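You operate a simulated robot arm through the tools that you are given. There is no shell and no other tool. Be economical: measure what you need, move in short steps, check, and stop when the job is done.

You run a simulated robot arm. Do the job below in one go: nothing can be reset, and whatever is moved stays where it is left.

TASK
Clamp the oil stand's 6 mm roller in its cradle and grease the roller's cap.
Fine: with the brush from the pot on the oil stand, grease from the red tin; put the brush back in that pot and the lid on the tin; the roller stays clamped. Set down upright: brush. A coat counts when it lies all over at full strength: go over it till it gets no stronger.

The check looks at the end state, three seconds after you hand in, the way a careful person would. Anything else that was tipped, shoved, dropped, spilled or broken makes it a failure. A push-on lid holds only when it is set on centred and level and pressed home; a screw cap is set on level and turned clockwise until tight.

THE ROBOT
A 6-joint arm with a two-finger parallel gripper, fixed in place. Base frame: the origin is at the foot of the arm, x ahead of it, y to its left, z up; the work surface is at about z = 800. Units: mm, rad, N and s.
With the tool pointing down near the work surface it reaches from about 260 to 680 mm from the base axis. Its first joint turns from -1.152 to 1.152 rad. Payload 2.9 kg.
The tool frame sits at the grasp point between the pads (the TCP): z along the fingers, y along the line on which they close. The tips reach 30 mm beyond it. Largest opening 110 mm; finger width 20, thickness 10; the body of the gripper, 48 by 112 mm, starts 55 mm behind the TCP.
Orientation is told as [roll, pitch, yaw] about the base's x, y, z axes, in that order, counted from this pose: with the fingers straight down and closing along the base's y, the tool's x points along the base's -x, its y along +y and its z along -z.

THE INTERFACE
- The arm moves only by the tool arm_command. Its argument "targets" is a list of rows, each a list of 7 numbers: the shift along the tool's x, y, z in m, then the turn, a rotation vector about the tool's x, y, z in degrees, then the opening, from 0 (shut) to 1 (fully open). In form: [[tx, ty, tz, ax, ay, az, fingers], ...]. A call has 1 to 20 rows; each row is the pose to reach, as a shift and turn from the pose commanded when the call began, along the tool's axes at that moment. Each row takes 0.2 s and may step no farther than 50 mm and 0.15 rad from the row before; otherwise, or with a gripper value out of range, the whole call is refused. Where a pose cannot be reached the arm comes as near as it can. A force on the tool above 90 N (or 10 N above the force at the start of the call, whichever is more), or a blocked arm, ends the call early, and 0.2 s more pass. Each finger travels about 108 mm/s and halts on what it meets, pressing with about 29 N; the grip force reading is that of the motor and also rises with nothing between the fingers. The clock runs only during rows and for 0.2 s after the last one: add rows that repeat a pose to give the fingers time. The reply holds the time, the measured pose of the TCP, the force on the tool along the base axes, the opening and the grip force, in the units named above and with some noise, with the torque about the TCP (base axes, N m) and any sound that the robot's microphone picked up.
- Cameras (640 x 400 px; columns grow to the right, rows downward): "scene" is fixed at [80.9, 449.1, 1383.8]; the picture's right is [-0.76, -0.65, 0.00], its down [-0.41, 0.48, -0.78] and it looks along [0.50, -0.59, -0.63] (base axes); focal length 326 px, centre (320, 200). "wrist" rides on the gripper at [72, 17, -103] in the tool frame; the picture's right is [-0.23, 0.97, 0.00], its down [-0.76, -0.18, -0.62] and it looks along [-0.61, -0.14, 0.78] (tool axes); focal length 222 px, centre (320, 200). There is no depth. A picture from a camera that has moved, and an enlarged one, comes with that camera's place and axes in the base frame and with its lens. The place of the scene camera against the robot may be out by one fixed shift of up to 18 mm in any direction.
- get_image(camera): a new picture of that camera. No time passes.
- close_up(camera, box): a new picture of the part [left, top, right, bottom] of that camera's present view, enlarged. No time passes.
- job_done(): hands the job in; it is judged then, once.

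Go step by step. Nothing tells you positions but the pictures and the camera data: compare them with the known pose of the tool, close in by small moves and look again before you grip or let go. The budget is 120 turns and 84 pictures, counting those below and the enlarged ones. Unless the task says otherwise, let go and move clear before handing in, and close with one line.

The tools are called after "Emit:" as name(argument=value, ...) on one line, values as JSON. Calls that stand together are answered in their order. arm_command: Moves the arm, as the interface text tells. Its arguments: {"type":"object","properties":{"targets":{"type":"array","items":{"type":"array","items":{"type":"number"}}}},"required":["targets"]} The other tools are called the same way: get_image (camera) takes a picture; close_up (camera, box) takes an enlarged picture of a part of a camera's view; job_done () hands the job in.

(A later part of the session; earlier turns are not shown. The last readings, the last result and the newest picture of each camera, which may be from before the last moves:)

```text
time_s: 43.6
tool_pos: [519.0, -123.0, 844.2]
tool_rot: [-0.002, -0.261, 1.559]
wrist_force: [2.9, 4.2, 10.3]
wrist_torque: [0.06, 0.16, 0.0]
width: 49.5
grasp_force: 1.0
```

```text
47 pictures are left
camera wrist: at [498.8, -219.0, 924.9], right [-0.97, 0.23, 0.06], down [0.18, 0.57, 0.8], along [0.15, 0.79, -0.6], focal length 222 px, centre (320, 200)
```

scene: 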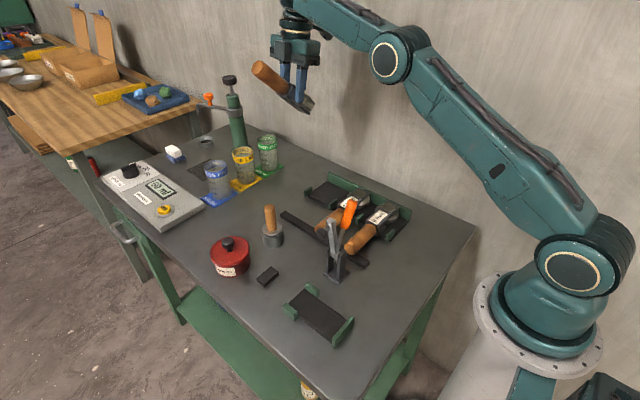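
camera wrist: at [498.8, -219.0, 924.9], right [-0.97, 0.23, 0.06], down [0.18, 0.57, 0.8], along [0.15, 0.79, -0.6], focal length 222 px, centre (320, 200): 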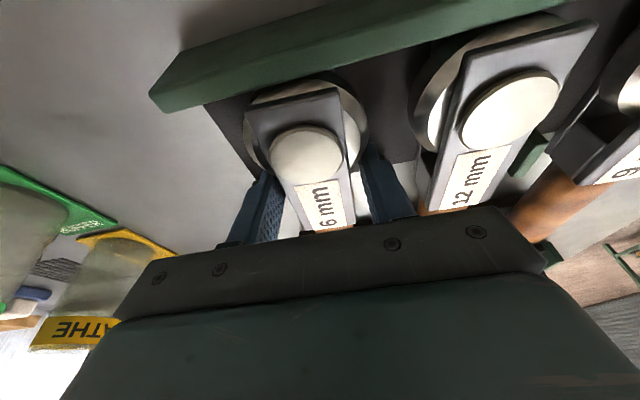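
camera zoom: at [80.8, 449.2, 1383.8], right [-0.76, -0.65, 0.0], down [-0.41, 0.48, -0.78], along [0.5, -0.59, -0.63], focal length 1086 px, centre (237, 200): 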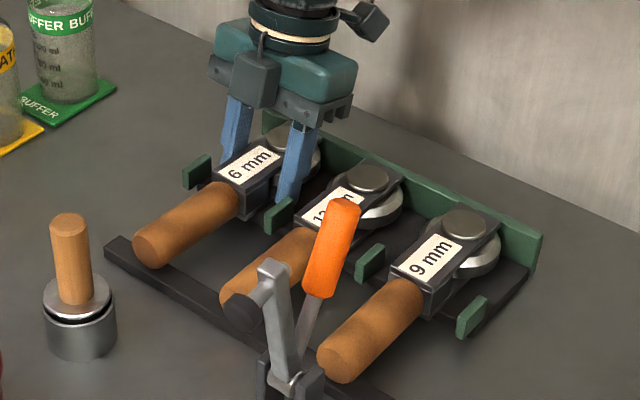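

The tips touch the rack plate, so they're deep enough. I'll raise 2 mm, close, and lift gently.

Emit:
arm_command(targets=[[-0.0008, 0, -0.0029, 0, 0, 0, 0.44], [-0.0008, 0, -0.0029, 0, 0, 0, 0.3], [-0.0008, 0, -0.0029, 0, 0, 0, 0.0], [-0.0008, 0, -0.0029, 0, 0, 0, 0.0], [-0.0008, 0, -0.0029, 0, 0, 0, 0.0], [-0.0013, 0, -0.0048, 0, 0, 0, 0.0], [-0.0018, 0, -0.0068, 0, 0, 0, 0.0], [-0.0026, 0, -0.0097, 0, 0, 0, 0.0], [-0.0034, 0, -0.0125, 0, 0, 0, 0.0]])

Emit:
close_up(camera="scene", box=[270, 140, 420, 260])

```text
time_s: 45.6
tool_pos: [518.1, -120.3, 855.6]
tool_rot: [0.0, -0.265, 1.562]
wrist_force: [-4.7, 29.0, -9.0]
wrist_torque: [0.69, 0.18, -0.15]
width: 38.4
grasp_force: 29.2
```

```text
3.33 times, centred on (345, 200) of scene
camera zoom: at [80.9, 449.7, 1383.6], right [-0.76, -0.65, 0.0], down [-0.41, 0.48, -0.78], along [0.5, -0.59, -0.63], focal length 1086 px, centre (237, 200)
```

zoom: 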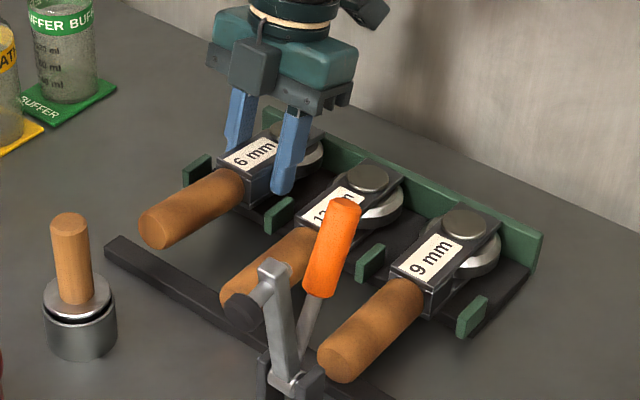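

The roller is up, but its nose presses on the rack's wall. I'll shift a few mm toward +y and continue lifting.

Emit:
arm_command(targets=[[-0.0029, 0, 0.0008, 0, 0, 0, 0], [-0.0058, 0, 0.0016, 0, 0, 0, 0], [-0.0071, 0, -0.0032, 0, 0, 0, 0], [-0.0097, 0, -0.0129, 0, 0, 0, 0], [-0.0149, 0, -0.0322, 0, 0, 0, 0], [-0.0227, 0, -0.0611, 0, 0, 0, 0], [-0.0306, 0, -0.0901, 0, 0, 0, 0], [-0.0384, 0, -0.119, 0, 0, 0, 0], [-0.0384, 0, -0.119, 0, 0, 0, 0]])

Emit:
get_image(camera="wrist")

Emit:
close_up(camera="scene", box=[250, 90, 400, 210])

```text
time_s: 47.6
tool_pos: [519.1, -116.3, 980.7]
tool_rot: [0.001, -0.261, 1.558]
wrist_force: [0.4, -0.3, -5.1]
wrist_torque: [-0.09, 0.02, -0.04]
width: 38.0
grasp_force: 29.1
```

```text
45 pictures are left
camera wrist: at [498.7, -212.6, 1062.0], right [-0.97, 0.23, 0.06], down [0.19, 0.57, 0.8], along [0.15, 0.79, -0.6], focal length 222 px, centre (320, 200)
```

wrist: 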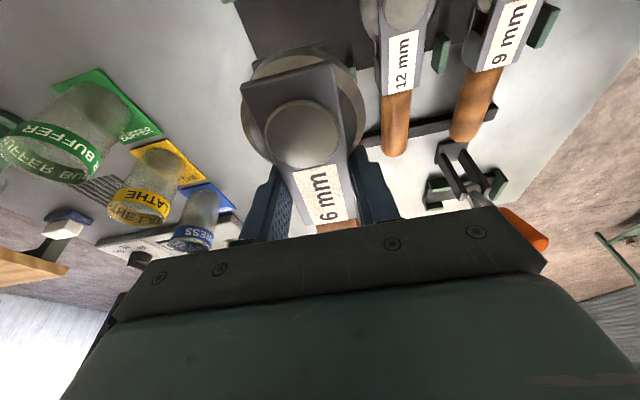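

```text
3.33 times, centred on (325, 150) of scene
camera zoom: at [81.0, 449.1, 1383.8], right [-0.76, -0.65, 0.0], down [-0.41, 0.48, -0.78], along [0.5, -0.59, -0.63], focal length 1086 px, centre (303, 367)
```

zoom: 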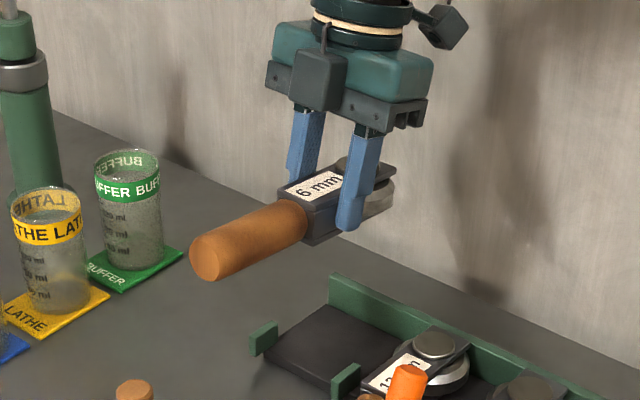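

The roller got pitched handle-up by about 12° when the nose caught; the grip holds otherwise. It should level itself when pressed down on the cradle plate. Next I carry it around to (480, 172) with a 90° turn.

Emit:
arm_command(targets=[[-0.0238, 0.0033, 0.0039, 1.92, 0, 7.19, 0], [-0.0476, 0.0065, 0.0077, 3.84, 0, 14.38, 0], [-0.0714, 0.0098, 0.0116, 5.76, 0, 21.58, 0], [-0.0952, 0.013, 0.0154, 7.68, 0, 28.77, 0], [-0.119, 0.0163, 0.0193, 9.6, 0, 35.96, 0], [-0.1429, 0.0195, 0.0232, 11.53, 0, 43.15, 0], [-0.1667, 0.0228, 0.027, 13.45, 0, 50.34, 0], [-0.1905, 0.026, 0.0309, 15.37, 0, 57.53, 0], [-0.2143, 0.0293, 0.0347, 17.29, 0, 64.73, 0], [-0.2381, 0.0325, 0.0386, 19.21, 0, 71.92, 0], [-0.2619, 0.0358, 0.0424, 21.13, 0, 79.11, 0], [-0.2857, 0.039, 0.0463, 23.05, 0, 86.3, 0]])

```text
time_s: 50.2
tool_pos: [482.6, 173.6, 1010.3]
tool_rot: [0.0, -0.263, -0.006]
wrist_force: [1.0, 0.9, -4.7]
wrist_torque: [-0.03, 0.07, 0.02]
width: 38.0
grasp_force: 29.3
```

Now I slide in to stand over the cradle (x≈297) at height and check clearance to the clamp.

Emit:
arm_command(targets=[[0.0299, 0, -0.008, 0, 0, 0, 0], [0.0598, 0, -0.0161, 0, 0, 0, 0], [0.0897, -0.0005, -0.0241, 0, 0, 0, 0], [0.1196, -0.001, -0.0322, 0, 0, 0, 0], [0.1495, -0.001, -0.0402, 0, 0, 0, 0], [0.1793, -0.001, -0.0483, 0, 0, 0, 0], [0.1793, -0.001, -0.0483, 0, 0, 0, 0]])

Emit:
close_up(camera="scene", box=[220, 120, 420, 350])

Emit:
get_image(camera="wrist")

```text
time_s: 51.8
tool_pos: [298.8, 172.8, 1010.6]
tool_rot: [0.0, -0.26, -0.003]
wrist_force: [0.7, -0.5, -5.2]
wrist_torque: [0.04, 0.06, -0.04]
width: 37.9
grasp_force: 28.7
```

```text
1.74 times, centred on (320, 235) of scene
camera zoom: at [80.9, 449.1, 1383.8], right [-0.76, -0.65, 0.0], down [-0.41, 0.48, -0.78], along [0.5, -0.59, -0.63], focal length 566 px, centre (320, 139)
```

zoom: 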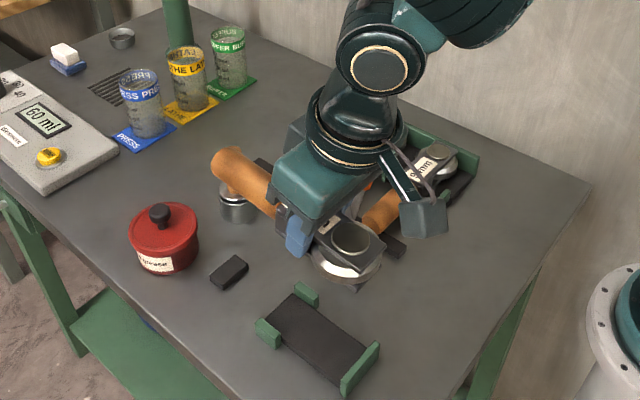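

```text
42 pictures are left
camera wrist: at [200.0, 189.7, 1091.6], right [0.22, 0.97, 0.06], down [0.57, -0.18, 0.8], along [0.79, -0.14, -0.6], focal length 222 px, centre (320, 200)
```

wrist: 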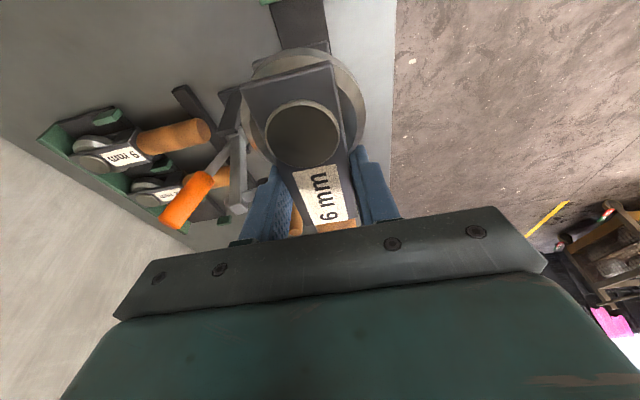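

Clearance looks fine. I'll descend to z≈888 at this x (nose above the stop), keeping the gripper body past the pad.

Emit:
arm_command(targets=[[0.0063, 0, 0.0236, 0, 0, 0, 0], [0.0127, 0, 0.0472, 0, 0, 0, 0], [0.019, 0, 0.0707, 0, 0, 0, 0], [0.0254, 0, 0.0943, 0, 0, 0, 0], [0.0312, 0, 0.116, 0, 0, 0, 0], [0.0312, 0, 0.116, 0, 0, 0, 0]])

Emit:
close_up(camera="scene", box=[240, 180, 400, 340])

Emit:
get_image(camera="wrist")

```text
time_s: 53.2
tool_pos: [298.3, 171.6, 889.2]
tool_rot: [0.001, -0.26, -0.003]
wrist_force: [-0.1, -0.3, -4.1]
wrist_torque: [0.02, 0.09, 0.0]
width: 38.1
grasp_force: 29.4
```

```text
2.50 times, centred on (320, 260) of scene
camera zoom: at [80.9, 449.1, 1383.8], right [-0.76, -0.65, 0.0], down [-0.41, 0.48, -0.78], along [0.5, -0.59, -0.63], focal length 814 px, centre (320, 50)
```

zoom: 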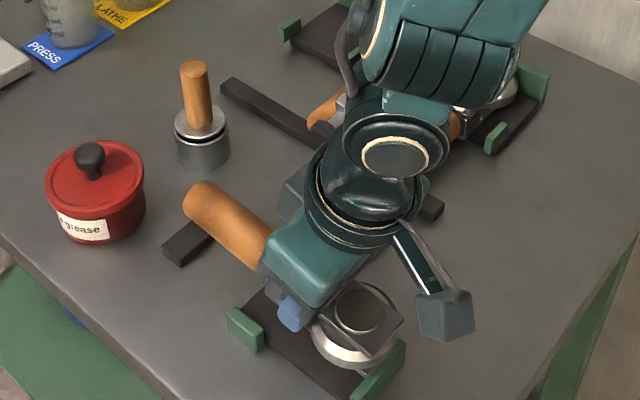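

```text
40 pictures are left
camera wrist: at [198.7, 189.8, 971.0], right [0.22, 0.97, 0.06], down [0.57, -0.18, 0.8], along [0.79, -0.14, -0.6], focal length 222 px, centre (320, 200)
```

wrist: 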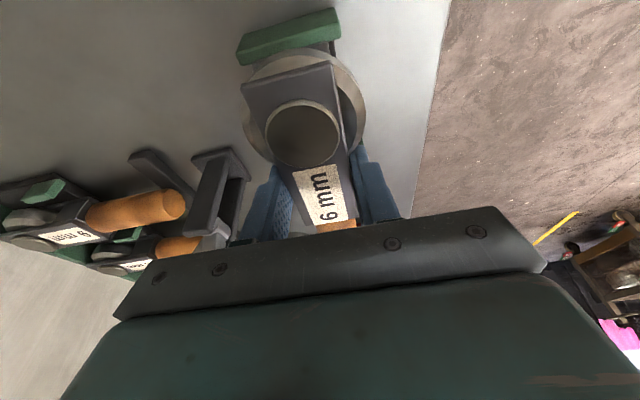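

Roller and cradle are aligned in y. I'll shift +x by 15 mm to clear the stop, then descend until just before contact.

Emit:
arm_command(targets=[[-0.0145, 0, 0.0039, 0, 0, 0, 0], [-0.0145, 0, 0.0039, 0, 0, 0, 0], [-0.0111, 0, 0.0165, 0, 0, 0, 0], [-0.0078, 0, 0.029, 0, 0, 0, 0], [-0.0067, 0, 0.0329, 0, 0, 0, 0], [-0.0067, 0, 0.0329, 0, 0, 0, 0]])

Emit:
get_image(camera="wrist")

Emit:
close_up(camera="scene", box=[260, 220, 380, 340])

```text
time_s: 54.6
tool_pos: [312.4, 170.9, 859.6]
tool_rot: [0.0, -0.262, -0.002]
wrist_force: [-0.1, -0.2, -4.4]
wrist_torque: [-0.03, 0.05, -0.02]
width: 38.2
grasp_force: 29.7
```

```text
39 pictures are left
camera wrist: at [214.0, 188.6, 940.7], right [0.22, 0.97, 0.06], down [0.57, -0.18, 0.8], along [0.79, -0.14, -0.6], focal length 222 px, centre (320, 200)
```

wrist: 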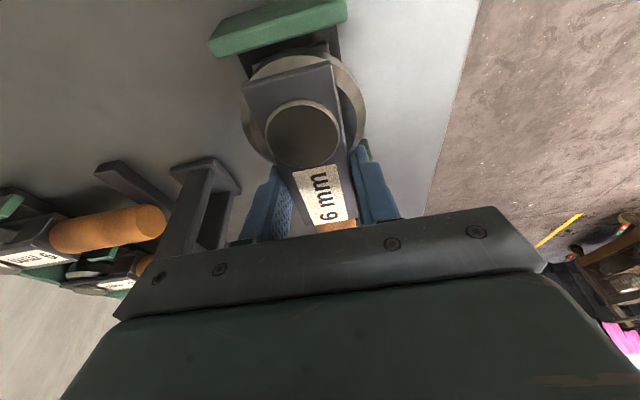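

```text
3.33 times, centred on (320, 280) of scene
camera zoom: at [80.9, 449.1, 1383.8], right [-0.76, -0.65, 0.0], down [-0.41, 0.48, -0.78], along [0.5, -0.59, -0.63], focal length 1086 px, centre (320, -67)
```

zoom: 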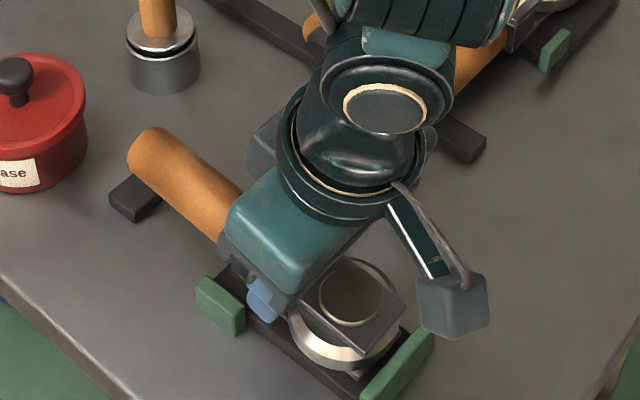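

Still free. I'll press down to z≈844 in small steps to seat and level it.

Emit:
arm_command(targets=[[0.001, 0, 0.0039, 0, 0, 0, 0], [0.0021, 0, 0.0077, 0, 0, 0, 0], [0.0031, 0, 0.0116, 0, 0, 0, 0], [0.0036, 0, 0.0135, 0, 0, 0, 0], [0.0042, 0, 0.0155, 0, 0, 0, 0], [0.0042, 0, 0.0155, 0, 0, 0, 0]])

Emit:
get_image(camera="wrist")

Emit:
close_up(camera="scene", box=[260, 220, 380, 340])

```text
time_s: 56.0
tool_pos: [312.7, 172.6, 844.5]
tool_rot: [0.001, -0.268, -0.003]
wrist_force: [7.3, 1.1, 34.2]
wrist_torque: [-0.54, -0.29, -0.02]
width: 38.1
grasp_force: 28.7
```

```text
37 pictures are left
camera wrist: at [215.2, 189.3, 925.5], right [0.22, 0.97, 0.06], down [0.57, -0.18, 0.8], along [0.79, -0.14, -0.59], focal length 222 px, centre (320, 200)
```

wrist: 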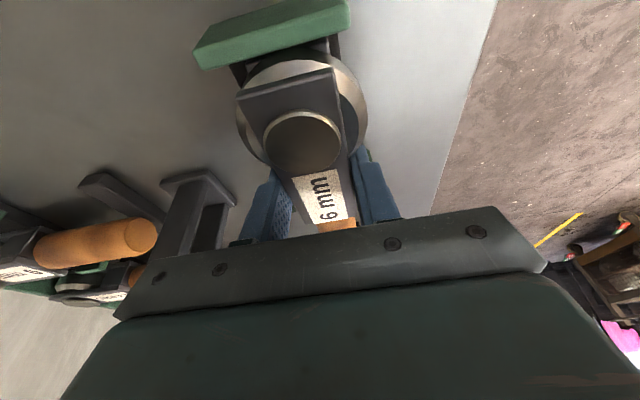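

```text
3.33 times, centred on (320, 280) of scene
camera zoom: at [80.7, 448.9, 1383.9], right [-0.76, -0.65, 0.0], down [-0.41, 0.48, -0.78], along [0.5, -0.59, -0.63], focal length 1086 px, centre (320, -67)
```

zoom: 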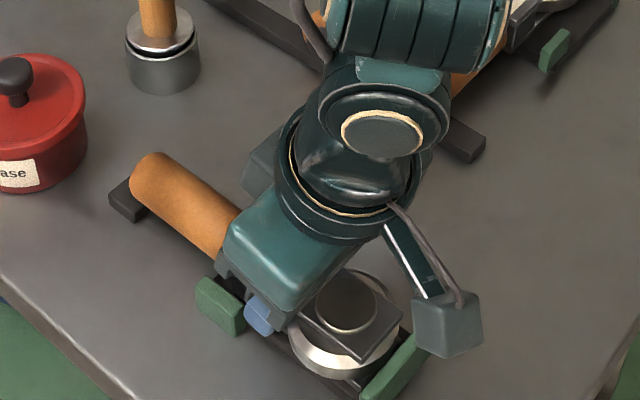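

Seated with about 34 N and the handle at the rest. I'll ease up slightly and open the fingers a little.

Emit:
arm_command(targets=[[-0.0004, 0, -0.0014, 0, 0, 0, 0], [-0.0004, 0, -0.0014, 0, 0, 0, 0.36], [-0.0004, 0, -0.0014, 0, 0, 0, 0.4], [-0.0004, 0, -0.0014, 0, 0, 0, 0.42], [-0.0004, 0, -0.0014, 0, 0, 0, 0.42]])

Emit:
get_image(camera="wrist")

Emit:
close_up(camera="scene", box=[260, 220, 380, 340])

```text
time_s: 57.2
tool_pos: [312.8, 171.6, 845.5]
tool_rot: [0.001, -0.261, -0.003]
wrist_force: [-0.7, 1.2, -0.1]
wrist_torque: [0.02, 0.02, 0.01]
width: 46.3
grasp_force: 0.0
```

```text
35 pictures are left
camera wrist: at [213.8, 188.5, 926.2], right [0.22, 0.97, 0.06], down [0.57, -0.18, 0.8], along [0.79, -0.14, -0.6], focal length 222 px, centre (320, 200)
```

wrist: 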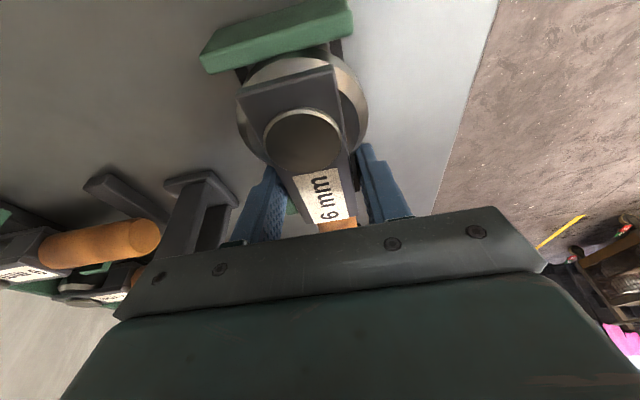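

```text
3.33 times, centred on (320, 280) of scene
camera zoom: at [80.9, 449.1, 1383.8], right [-0.76, -0.65, 0.0], down [-0.41, 0.48, -0.78], along [0.5, -0.59, -0.63], focal length 1086 px, centre (320, -67)
```

zoom: 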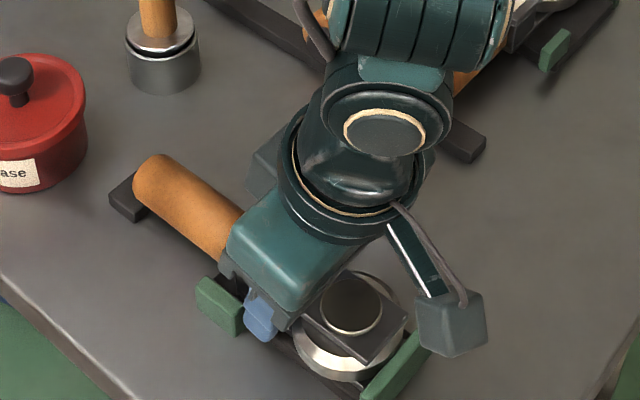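

Released cleanly. I'll retreat up along the same path (up, back −x, up) and inspect.

Emit:
arm_command(targets=[[-0.0026, 0, -0.0097, 0, 0, 0, 0.42], [-0.0065, 0, -0.0241, 0, 0, 0, 0.44], [-0.0109, 0, -0.0406, 0, 0, 0, 0.47], [0.0036, 0, -0.0444, 0, 0, 0, 0.47], [-0.003, 0, -0.0686, 0, 0, 0, 0.47], [-0.0125, 0, -0.104, 0, 0, 0, 0.47], [-0.0232, 0, -0.1425, 0, 0, 0, 0.47], [-0.036, 0, -0.19, 0, 0, 0, 0.47]])

Emit:
get_image(camera="wrist")

Emit:
close_up(camera="scene", box=[250, 180, 400, 340])

```text
time_s: 59.0
tool_pos: [297.5, 171.7, 1038.2]
tool_rot: [-0.001, -0.262, -0.002]
wrist_force: [0.0, 0.7, -0.1]
wrist_torque: [0.0, 0.01, 0.01]
width: 51.8
grasp_force: 0.0
```

```text
33 pictures are left
camera wrist: at [199.3, 188.7, 1119.4], right [0.22, 0.97, 0.06], down [0.57, -0.18, 0.8], along [0.79, -0.14, -0.6], focal length 222 px, centre (320, 200)
```

wrist: 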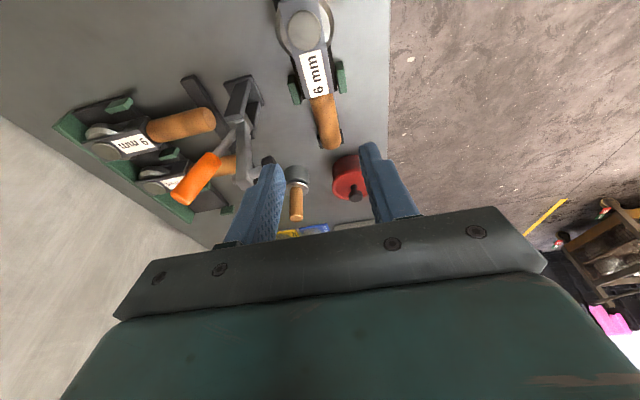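

```text
2.50 times, centred on (325, 260) of scene
camera zoom: at [80.9, 449.1, 1383.8], right [-0.76, -0.65, 0.0], down [-0.41, 0.48, -0.78], along [0.5, -0.59, -0.63], focal length 814 px, centre (308, 50)
```

zoom: 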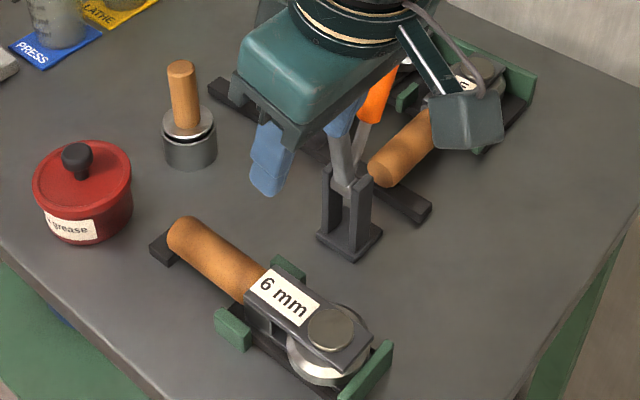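

The roller lies level in the cradle, cap at about (278, 176). The orange lever leans −y from its pivot near (338, 70, 865), with its top at (337, 24, 977). I'll close the fingers, go to the −y side of the lever and push it over toward +y.

Emit:
arm_command(targets=[[-0.007, -0.032, -0.01, 0, 2.5, 0, 0.4], [-0.014, -0.064, -0.01, 0, 5, 0, 0.3], [-0.021, -0.096, -0.01, 0, 7.5, 0, 0.2], [-0.028, -0.128, -0.008, 0, 10, 0, 0.1], [-0.035, -0.16, -0.004, 0, 12.5, 0, 0], [-0.0422, -0.1917, -0.001, 0, 15, 0, 0], [-0.0422, -0.1917, -0.001, 0, 15, 0, 0]])

Emit:
get_image(camera="wrist")

```text
time_s: 60.6
tool_pos: [337.4, -21.8, 1050.7]
tool_rot: [-0.002, 0.001, -0.005]
wrist_force: [-0.3, 0.2, -0.3]
wrist_torque: [-0.01, 0.01, -0.01]
width: 0.0
grasp_force: 29.2
```

```text
31 pictures are left
camera wrist: at [263.9, -3.7, 1154.0], right [0.23, 0.97, 0.0], down [0.76, -0.18, 0.62], along [0.61, -0.14, -0.78], focal length 222 px, centre (320, 200)
```

wrist: 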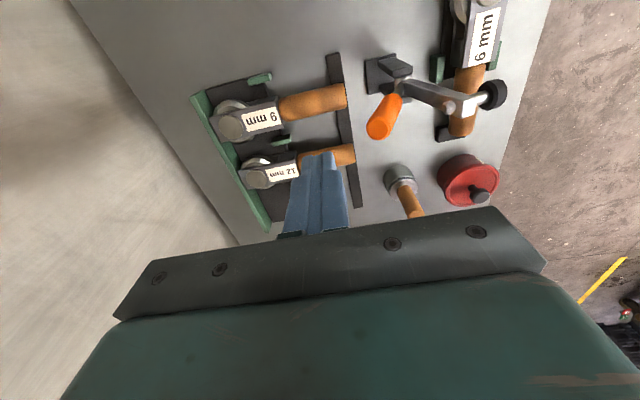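

Lever top confirmed at about (341, 25, 977). I'll lower beside it and push gently toward +y.

Emit:
arm_command(targets=[[-0.002, 0, 0.022, 0, 0, 0, 0], [-0.002, 0, 0.044, 0, 0, 0, 0], [-0.002, 0, 0.0657, 0, 0, 0, 0], [-0.002, 0.012, 0.0657, 0, 0, 0, 0], [-0.002, 0.02, 0.0657, 0, 0, 0, 0], [-0.002, 0.027, 0.0657, 0, 0, 0, 0], [-0.002, 0.034, 0.0657, 0, 0, 0, 0], [-0.002, 0.04, 0.0657, 0, 0, 0, 0]])

Emit:
close_up(camera="scene", box=[270, 150, 420, 300])

```text
time_s: 62.4
tool_pos: [340.4, 19.1, 985.9]
tool_rot: [-0.002, -0.006, -0.007]
wrist_force: [-11.6, -21.0, 47.0]
wrist_torque: [0.62, 0.12, 0.19]
width: 0.0
grasp_force: 28.7
```

```text
2.67 times, centred on (345, 225) of scene
camera zoom: at [80.1, 448.4, 1384.1], right [-0.76, -0.65, 0.0], down [-0.41, 0.48, -0.78], along [0.5, -0.59, -0.63], focal length 868 px, centre (253, 133)
```

zoom: 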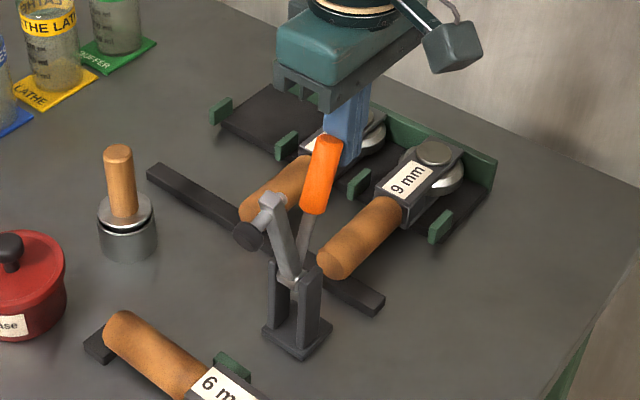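

The lever and arm are moving together toward +y, but there is notable upward force on the tip. I'll look from the wrist.

Emit:
close_up(camera="wrist", box=[220, 60, 480, 240])

```text
2.22 times, centred on (350, 150) of wrist
camera zoom: at [266.3, 35.8, 1089.7], right [0.23, 0.97, 0.0], down [0.76, -0.18, 0.63], along [0.61, -0.15, -0.78], focal length 494 px, centre (253, 311)
```

zoom: 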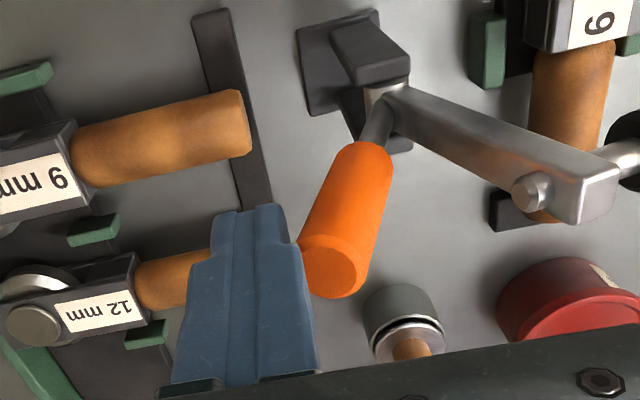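

The contact looks right. I'll keep pushing along +y at this height.

Emit:
arm_command(targets=[[0, 0.007, 0, 0, 0, 0, 0], [0, 0.014, 0, 0, 0, 0, 0], [0, 0.021, 0, 0, 0, 0, 0], [0, 0.028, 0, 0, 0, 0, 0], [0, 0.035, 0, 0, 0, 0, 0], [0, 0.042, 0, 0, 0, 0, 0], [0, 0.048, 0, 0, 0, 0, 0]])

Emit:
close_up(camera="wrist", box=[220, 60, 480, 240])

```text
time_s: 62.8
tool_pos: [341.4, 24.1, 990.4]
tool_rot: [-0.006, -0.007, -0.007]
wrist_force: [-10.5, -7.8, 19.7]
wrist_torque: [0.26, 0.06, 0.14]
width: 0.0
grasp_force: 28.9
stopped in row 2: the force on the tool passed its limit at 95 N (the readings are from after the stop); the commanded pose is now the measured one
```

```text
2.22 times, centred on (350, 150) of wrist
camera zoom: at [266.4, 41.8, 1091.9], right [0.24, 0.97, 0.0], down [0.76, -0.18, 0.63], along [0.61, -0.15, -0.78], focal length 494 px, centre (253, 311)
```

zoom: 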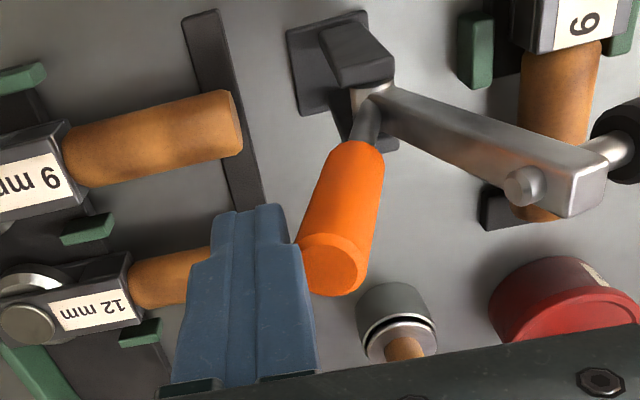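

The finger's flared outer side catches the lever top, giving the upward force. Better to hold the orange grip between the fingers (closing along x) and carry it over, so I'll back off, rise and turn to yaw 90°.

Emit:
arm_command(targets=[[0, -0.02, 0, 0, 0, 0, 0], [0, -0.04, -0.01, 0, 0, 0, 0], [0, -0.05, -0.04, 0, 0, -7.5, 0.1], [0, -0.05, -0.07, 0, 0, -15, 0.2], [0, -0.045, -0.075, 0, 0, -22.5, 0.3], [0, -0.04, -0.075, 0, 0, -30, 0.4], [0, -0.03, -0.075, 0, 0, -37.5, 0.45], [0, -0.02, -0.075, 0, 0, -45, 0.45], [0, -0.01, -0.075, 0, 0, -52.5, 0.45], [0, 0, -0.075, 0, 0, -60, 0.45], [0, 0, -0.075, 0, 0, -67.5, 0.45], [0, 0, -0.075, 0, 0, -75, 0.45], [0, 0, -0.075, 0, 0, -82.5, 0.45], [0, 0, -0.075, 0, 0, -90, 0.45]])

Emit:
close_up(camera="wrist", box=[200, 20, 460, 240])

```text
time_s: 65.8
tool_pos: [342.2, 24.5, 1062.9]
tool_rot: [-0.007, 0.003, 1.566]
wrist_force: [-0.6, 0.3, -0.4]
wrist_torque: [0.02, -0.01, -0.01]
width: 49.7
grasp_force: 0.1
```

```text
1.82 times, centred on (330, 130) of wrist
camera zoom: at [321.6, -47.1, 1166.9], right [-0.97, 0.23, -0.01], down [0.18, 0.76, 0.62], along [0.15, 0.6, -0.78], focal length 404 px, centre (302, 327)
```

zoom: 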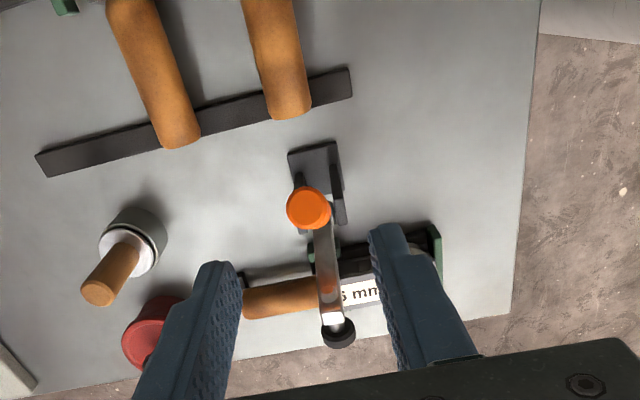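

The lever sprang back to its start angle, but pushing +y did turn the arm, so the direction is right. I'll lower the open fingers around the orange grip and close on it.

Emit:
arm_command(targets=[[-0.009, 0.0037, 0.02, 0, 0, 0, 0.45], [-0.009, 0.0037, 0.045, 0, 0, 0, 0.45], [-0.009, 0.0037, 0.07, 0, 0, 0, 0.45], [-0.009, 0.0037, 0.095, 0, 0, 0, 0.45], [-0.009, 0.0037, 0.106, 0, 0, 0, 0.45], [-0.009, 0.0037, 0.106, 0, 0, 0, 0.1], [-0.009, 0.0037, 0.106, 0, 0, 0, 0], [-0.009, 0.0037, 0.106, 0, 0, 0, 0]])

```text
time_s: 67.6
tool_pos: [339.6, 33.5, 958.3]
tool_rot: [-0.008, 0.003, 1.564]
wrist_force: [20.5, 1.7, -13.1]
wrist_torque: [-0.23, 1.59, 0.78]
width: 19.5
grasp_force: 45.0
```

The grip holds the lever handle (19.5 mm). I'll carry it along an arc about the pivot toward +y, in stages.

Emit:
arm_command(targets=[[-0.0045, -0.001, -0.0017, 0, 0, 0, 0], [-0.0089, -0.001, -0.0031, 0, 0, 0, 0], [-0.014, -0.001, -0.0045, 0, 0, 0, 0], [-0.0191, -0.001, -0.0055, 0, 0, 0, 0], [-0.0235, -0.001, -0.0061, 0, 0, 0, 0], [-0.0278, -0.001, -0.0066, 0, 0, 0, 0], [-0.032, -0.001, -0.0069, 0, 0, 0, 0], [-0.0365, -0.001, -0.007, 0, 0, 0, 0]])

Emit:
close_up(camera="scene", box=[250, 150, 400, 300])

```text
time_s: 69.4
tool_pos: [339.9, 65.7, 964.8]
tool_rot: [-0.008, 0.011, 1.556]
wrist_force: [1.0, -27.6, 39.8]
wrist_torque: [-2.0, 2.28, 0.72]
width: 19.6
grasp_force: 45.0
```

```text
2.67 times, centred on (325, 225) of scene
camera zoom: at [80.5, 448.3, 1384.1], right [-0.76, -0.65, 0.0], down [-0.41, 0.48, -0.78], along [0.5, -0.59, -0.63], focal length 868 px, centre (307, 133)
```

zoom: 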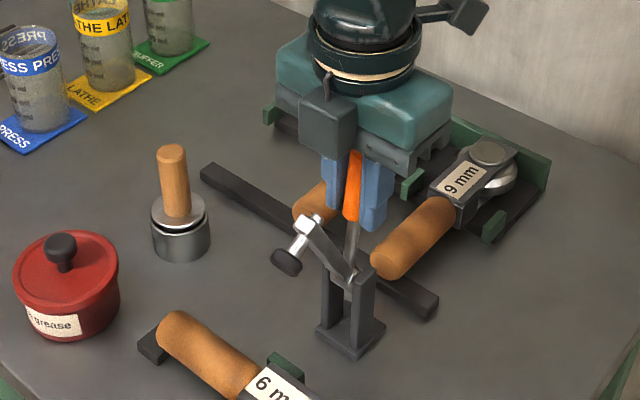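

It's working: the arm swings down about twice as fast as the lever. I'll continue the arc, slightly higher to ease the vertical force.

Emit:
arm_command(targets=[[-0.0045, 0, -0.003, 0, 0, 0, 0], [-0.009, 0, -0.0035, 0, 0, 0, 0], [-0.0135, 0, -0.0032, 0, 0, 0, 0], [-0.0175, 0, -0.0028, 0, 0, 0, 0], [-0.0215, 0, -0.002, 0, 0, 0, 0], [-0.026, 0, -0.001, 0, 0, 0, 0]])

Emit:
close_up(camera="scene", box=[250, 150, 400, 300])

```text
time_s: 70.8
tool_pos: [341.8, 92.8, 965.5]
tool_rot: [-0.009, 0.009, 1.557]
wrist_force: [1.2, -21.8, 19.0]
wrist_torque: [-2.18, 2.19, 0.32]
width: 19.8
grasp_force: 44.9
```

```text
2.67 times, centred on (325, 225) of scene
camera zoom: at [80.8, 448.5, 1384.0], right [-0.76, -0.65, 0.0], down [-0.41, 0.48, -0.78], along [0.5, -0.59, -0.63], focal length 868 px, centre (307, 133)
```

zoom: 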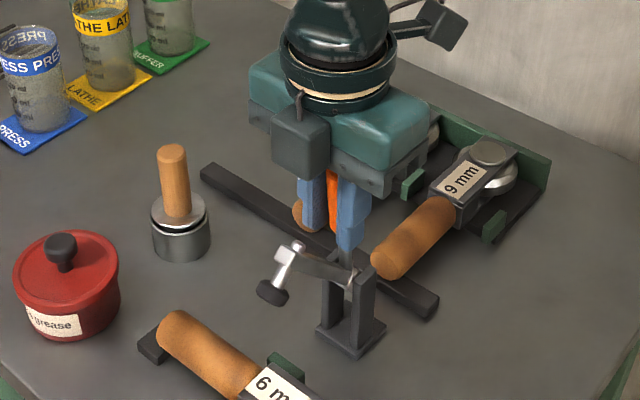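

The arm is about two thirds down. Continuing the arc.

Emit:
arm_command(targets=[[-0.0055, 0, 0.0005, 0, 0, 0, 0], [-0.011, 0, 0.002, 0, 0, 0, 0], [-0.016, 0, 0.0045, 0, 0, 0, 0], [-0.021, 0, 0.007, 0, 0, 0, 0], [-0.026, 0, 0.0095, 0, 0, 0, 0], [-0.031, 0, 0.0125, 0, 0, 0, 0]])

Emit:
close_up(camera="scene", box=[250, 180, 400, 330])

```text
time_s: 72.2
tool_pos: [341.2, 127.4, 954.4]
tool_rot: [-0.01, 0.0, 1.568]
wrist_force: [-14.4, 10.5, 44.1]
wrist_torque: [-1.58, 0.19, -0.04]
width: 19.4
grasp_force: 45.1
```

```text
2.67 times, centred on (325, 255) of scene
camera zoom: at [80.0, 449.2, 1383.8], right [-0.76, -0.65, 0.0], down [-0.41, 0.48, -0.78], along [0.5, -0.59, -0.63], focal length 868 px, centre (307, 53)
```

zoom: 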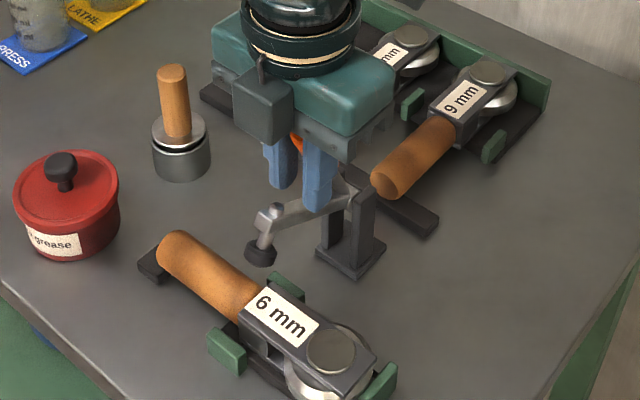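

Nearly there, with the pad hovering above the roller level. I'll continue another stage.

Emit:
arm_command(targets=[[-0.004, 0, 0.0035, 0, 0, 0, 0], [-0.008, 0, 0.007, 0, 0, 0, 0], [-0.012, 0, 0.011, 0, 0, 0, 0], [-0.0155, 0, 0.015, 0, 0, 0, 0], [-0.019, 0, 0.0195, 0, 0, 0, 0]])

Emit:
close_up(camera="scene", box=[250, 180, 400, 330])

```text
time_s: 73.4
tool_pos: [339.6, 148.7, 932.8]
tool_rot: [-0.01, -0.007, 1.569]
wrist_force: [-16.6, 31.1, 44.2]
wrist_torque: [-1.97, 0.0, -0.26]
width: 19.4
grasp_force: 44.7
```

```text
2.67 times, centred on (325, 255) of scene
camera zoom: at [80.0, 449.7, 1383.7], right [-0.76, -0.65, 0.0], down [-0.41, 0.48, -0.78], along [0.5, -0.59, -0.63], focal length 868 px, centre (307, 53)
```

zoom: 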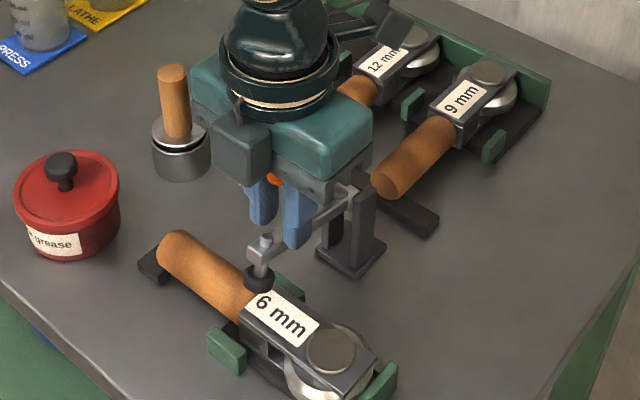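

The pad is just above the label block. Continuing down until it presses.

Emit:
arm_command(targets=[[-0.004, 0, 0.004, 0, 0, 0, 0], [-0.007, 0, 0.008, 0, 0, 0, 0], [-0.01, 0, 0.012, 0, 0, 0, 0], [-0.0125, 0, 0.016, 0, 0, 0, 0], [-0.015, 0, 0.02, 0, 0, 0, 0]])

Emit:
close_up(camera="scene", box=[250, 180, 400, 330])

```text
time_s: 74.6
tool_pos: [339.8, 163.6, 913.2]
tool_rot: [-0.007, -0.001, 1.569]
wrist_force: [-10.3, 29.3, 29.0]
wrist_torque: [-2.14, -0.07, -0.14]
width: 19.6
grasp_force: 44.9
```

```text
2.67 times, centred on (325, 255) of scene
camera zoom: at [80.3, 449.7, 1383.6], right [-0.76, -0.65, 0.0], down [-0.41, 0.48, -0.78], along [0.5, -0.59, -0.63], focal length 868 px, centre (307, 53)
```

zoom: 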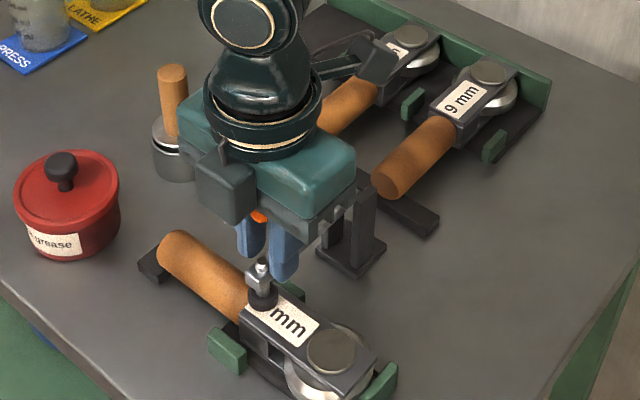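

The pad is nearly touching. I'll continue in small steps and watch for a click or a force rise.

Emit:
arm_command(targets=[[-0.002, 0, 0.003, 0, 0, 0, 0], [-0.0035, 0, 0.006, 0, 0, 0, 0], [-0.005, 0, 0.009, 0, 0, 0, 0], [-0.006, 0, 0.012, 0, 0, 0, 0]])

Emit:
close_up(camera="scene", box=[260, 200, 380, 320])

```text
time_s: 75.6
tool_pos: [340.7, 163.5, 903.7]
tool_rot: [-0.013, 0.006, 1.558]
wrist_force: [-21.6, -19.4, 72.3]
wrist_torque: [0.53, -0.65, 0.17]
width: 19.1
grasp_force: 45.3
```

```text
3.33 times, centred on (320, 260) of scene
camera zoom: at [79.6, 448.2, 1384.2], right [-0.76, -0.65, 0.0], down [-0.41, 0.48, -0.78], along [0.5, -0.59, -0.63], focal length 1086 px, centre (320, 0)
```

zoom: 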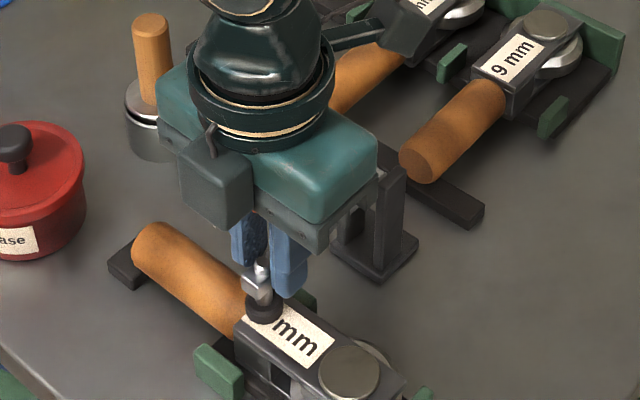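

Force rose to 72 N; perhaps the pad has bottomed or the fingertips touch the clamp arm. I'll relax slightly, open the fingers and see whether it holds.

Emit:
arm_command(targets=[[0, 0, -0.004, 0, 0, 0, 0], [0, 0, -0.004, 0, 0, 0, 0.2], [0, 0, -0.004, 0, 0, 0, 0.4], [0, 0, -0.02, 0, 0, 0, 0.45], [0, 0, -0.05, 0, 0, 0, 0.45], [0, 0, -0.09, 0, 0, 0, 0.45], [0.03, 0, -0.12, 0, 0, 0, 0.45]])

Emit:
get_image(camera="wrist")

```text
time_s: 77.2
tool_pos: [340.4, 136.4, 1020.3]
tool_rot: [-0.007, 0.003, 1.562]
wrist_force: [-0.3, 0.3, -0.3]
wrist_torque: [-0.01, 0.03, 0.0]
width: 49.2
grasp_force: 0.1
```

```text
20 pictures are left
camera wrist: at [320.2, 65.4, 1124.2], right [-0.97, 0.23, -0.01], down [0.18, 0.76, 0.62], along [0.15, 0.6, -0.78], focal length 222 px, centre (320, 200)
```

wrist: 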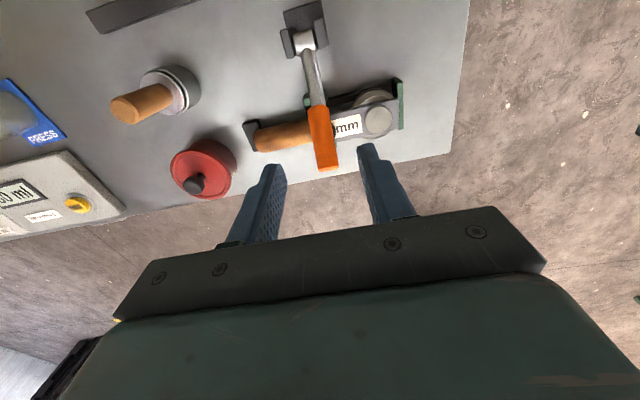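

The clamp stays down after release. To be sure it's locked, I'll press the lever down from above with closed fingers.

Emit:
arm_command(targets=[[-0.016, 0.002, 0, 0, 0, 0, 0.2], [-0.032, 0.002, 0.01, 0, 0, 0, 0], [-0.032, 0.002, 0.03, 0, 0, 0, 0], [-0.032, 0.002, 0.05, 0, 0, 0, 0], [-0.032, 0.002, 0.065, 0, 0, 0, 0], [-0.032, 0.002, 0.07, 0, 0, 0, 0], [-0.032, 0.002, 0.074, 0, 0, 0, 0], [-0.032, 0.002, 0.078, 0, 0, 0, 0], [-0.032, 0.002, 0.082, 0, 0, 0, 0], [-0.032, 0.002, 0.086, 0, 0, 0, 0], [-0.032, 0.002, 0.09, 0, 0, 0, 0], [-0.032, 0.002, 0.094, 0, 0, 0, 0]])

```text
time_s: 78.2
tool_pos: [338.0, 169.2, 983.9]
tool_rot: [-0.013, -0.002, 1.565]
wrist_force: [-14.7, -7.1, 25.1]
wrist_torque: [-0.29, 0.42, -0.07]
width: 0.2
grasp_force: 28.9
stopped in row 5: the force on the tool passed its limit at 135 N (the readings are from after the stop); the commanded pose is now the measured one
```

Contact came earlier than I assumed, so the lever may have risen some. One look at the scene.

Emit:
close_up(camera="scene", box=[250, 170, 380, 310])

```text
2.86 times, centred on (315, 240) of scene
camera zoom: at [80.2, 448.7, 1384.0], right [-0.76, -0.65, 0.0], down [-0.41, 0.48, -0.78], along [0.5, -0.59, -0.63], focal length 931 px, centre (334, 86)
```

zoom: 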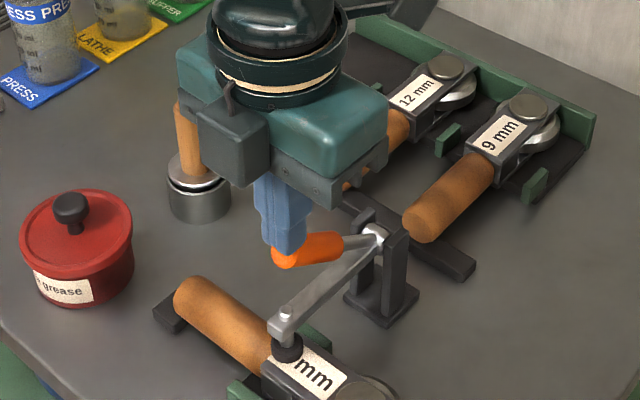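

The pad now sits on the roller's block, with the lever lying forward above it. I'll press the lever down slowly to check for more travel.

Emit:
arm_command(targets=[[0, 0, 0.001, 0, 0, 0, 0], [0, 0, 0.002, 0, 0, 0, 0], [0, 0, 0.003, 0, 0, 0, 0], [0, 0, 0.004, 0, 0, 0, 0], [0, 0, 0.005, 0, 0, 0, 0], [0, 0, 0.006, 0, 0, 0, 0]])

```text
time_s: 79.3
tool_pos: [339.8, 168.5, 983.7]
tool_rot: [-0.015, -0.004, 1.563]
wrist_force: [-12.1, -6.9, 20.5]
wrist_torque: [-0.27, 0.32, -0.07]
width: 0.1
grasp_force: 28.8
stopped in row 5: the force on the tool passed its limit at 92 N (the readings are from after the stop); the commanded pose is now the measured one
```

The lever is hard against its end stop, so the clamp is locked with the pad down. Next is the tin's lid knob near (535, 195, 872); I'll move above it.

Emit:
arm_command(targets=[[0, 0, -0.03, 0, 0, 0, 0], [0, -0.03, -0.035, 0, 0, 0, 0.2], [-0.005, -0.07, -0.03, 0, 0, 0, 0.4], [-0.012, -0.11, -0.015, 0, 0, 0, 0.45], [-0.02, -0.15, 0, 0, 0, 0, 0.45], [-0.0265, -0.195, 0.024, 0, 0, 0, 0.45], [-0.0265, -0.195, 0.044, 0, 0, 0, 0.45]])

Emit:
get_image(camera="wrist")

```text
refused: row 6 steps farther than a row can; nothing moved
```

```text
18 pictures are left
camera wrist: at [317.7, 96.7, 1086.8], right [-0.97, 0.23, -0.02], down [0.17, 0.76, 0.63], along [0.16, 0.61, -0.78], focal length 222 px, centre (320, 200)
```

wrist: 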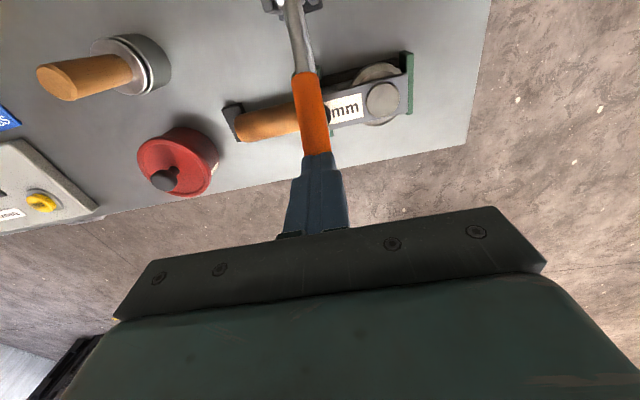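

I'll redo that move with smaller steps.

Emit:
arm_command(targets=[[0, 0, -0.03, 0, 0, 0, 0], [0, -0.03, -0.035, 0, 0, 0, 0.2], [-0.005, -0.065, -0.03, 0, 0, 0, 0.4], [-0.012, -0.1, -0.02, 0, 0, 0, 0.45], [-0.02, -0.135, -0.008, 0, 0, 0, 0.45], [-0.0265, -0.17, 0.01, 0, 0, 0, 0.45], [-0.0265, -0.195, 0.03, 0, 0, 0, 0.45], [-0.0265, -0.195, 0.044, 0, 0, 0, 0.45]])

Emit:
get_image(camera="wrist")

```text
time_s: 81.1
tool_pos: [535.3, 196.1, 942.7]
tool_rot: [-0.017, -0.004, 1.565]
wrist_force: [-0.2, 0.1, -0.1]
wrist_torque: [-0.01, -0.02, -0.02]
width: 49.7
grasp_force: 0.0
```

```text
17 pictures are left
camera wrist: at [514.5, 123.2, 1044.5], right [-0.97, 0.23, -0.02], down [0.17, 0.76, 0.63], along [0.16, 0.61, -0.78], focal length 222 px, centre (320, 200)
```

wrist: 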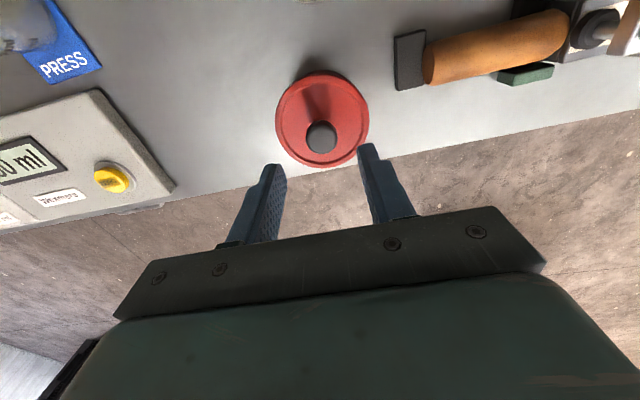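

The knob is at about (533.5, 193.5). I'll level the tool, centre on it, descend and close gently.

Emit:
arm_command(targets=[[0.0026, 0.0018, 0.01, -1, 0, 0.3, 0.45], [0.0026, 0.0018, 0.03, -1, 0, 0.3, 0.45], [0.0026, 0.0018, 0.045, -1, 0, 0.3, 0.45], [0.0026, 0.0018, 0.056, -1, 0, 0.3, 0.45], [0.0026, 0.0018, 0.06, -1, 0, 0.3, 0.45], [0.0026, 0.0018, 0.06, -1, 0, 0.3, 0.35], [0.0026, 0.0018, 0.06, -1, 0, 0.3, 0.2], [0.0026, 0.0018, 0.06, -1, 0, 0.3, 0.1], [0.0026, 0.0018, 0.06, -1, 0, 0.3, 0]])

Emit:
close_up(camera="scene", box=[180, 180, 300, 300])

```text
time_s: 83.1
tool_pos: [533.1, 192.1, 881.9]
tool_rot: [-0.002, -0.003, 1.557]
wrist_force: [-0.1, 0.3, -0.3]
wrist_torque: [0.01, -0.02, -0.02]
width: 23.9
grasp_force: 29.2
heard: snap
```

```text
3.33 times, centred on (240, 240) of scene
camera zoom: at [80.9, 449.1, 1383.8], right [-0.76, -0.65, 0.0], down [-0.41, 0.48, -0.78], along [0.5, -0.59, -0.63], focal length 1086 px, centre (587, 67)
```

zoom: 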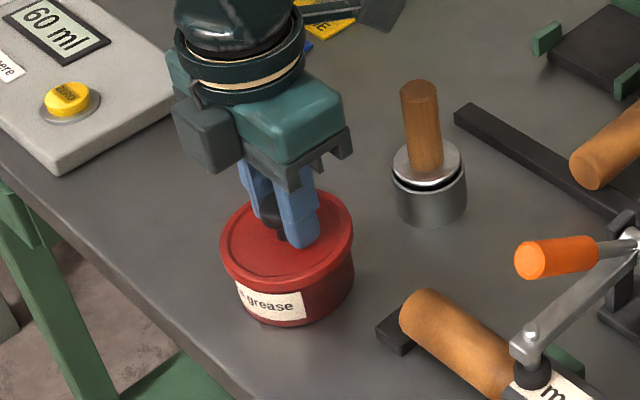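

The knob is gripped (24 mm); a snap was heard, perhaps the lid popping. I'll lift slowly.

Emit:
arm_command(targets=[[0, 0, -0.002, 0, 0, 0, 0], [0, 0, -0.004, 0, 0, 0, 0], [0, 0, -0.007, 0, 0, 0, 0], [0, 0, -0.012, 0, 0, 0, 0], [0, 0, -0.025, 0, 0, 0, 0], [0, 0, -0.05, 0, 0, 0, 0], [0, 0, -0.06, 0, 0, 0, 0]])

Emit:
close_up(camera="scene", box=[180, 160, 300, 300])

```text
time_s: 84.7
tool_pos: [535.3, 191.0, 943.5]
tool_rot: [0.0, -0.006, 1.558]
wrist_force: [-0.4, -0.3, -0.2]
wrist_torque: [-0.02, 0.02, -0.01]
width: 23.5
grasp_force: 29.5
```

```text
2.86 times, centred on (240, 230) of scene
camera zoom: at [80.9, 449.1, 1383.8], right [-0.76, -0.65, 0.0], down [-0.41, 0.48, -0.78], along [0.5, -0.59, -0.63], focal length 931 px, centre (549, 114)
```

zoom: 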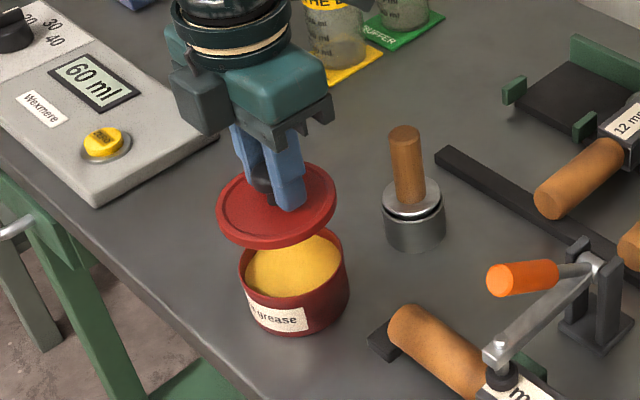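

The lid is off and the tin is full of yellow grease. I'll set the lid down on free table at about (590, 100).

Emit:
arm_command(targets=[[0.01, -0.02, 0, 0, 0, 0, 0], [0.03, -0.04, 0, 0, 0, 0, 0], [0.06, -0.055, 0, 0, 0, 0, 0], [0.091, -0.055, 0, 0, 0, 0, 0], [0.091, -0.055, 0.03, 0, 0, 0, 0], [0.091, -0.055, 0.06, 0, 0, 0, 0], [0.091, -0.055, 0.085, 0, 0, 0, 0], [0.091, -0.055, 0.092, 0, 0, 0, 0], [0.091, -0.055, 0.096, 0, 0, 0, 0]])

```text
time_s: 86.7
tool_pos: [588.7, 101.6, 845.6]
tool_rot: [-0.001, -0.004, 1.559]
wrist_force: [0.5, 0.5, -0.6]
wrist_torque: [0.04, -0.03, -0.02]
width: 23.7
grasp_force: 28.7
```

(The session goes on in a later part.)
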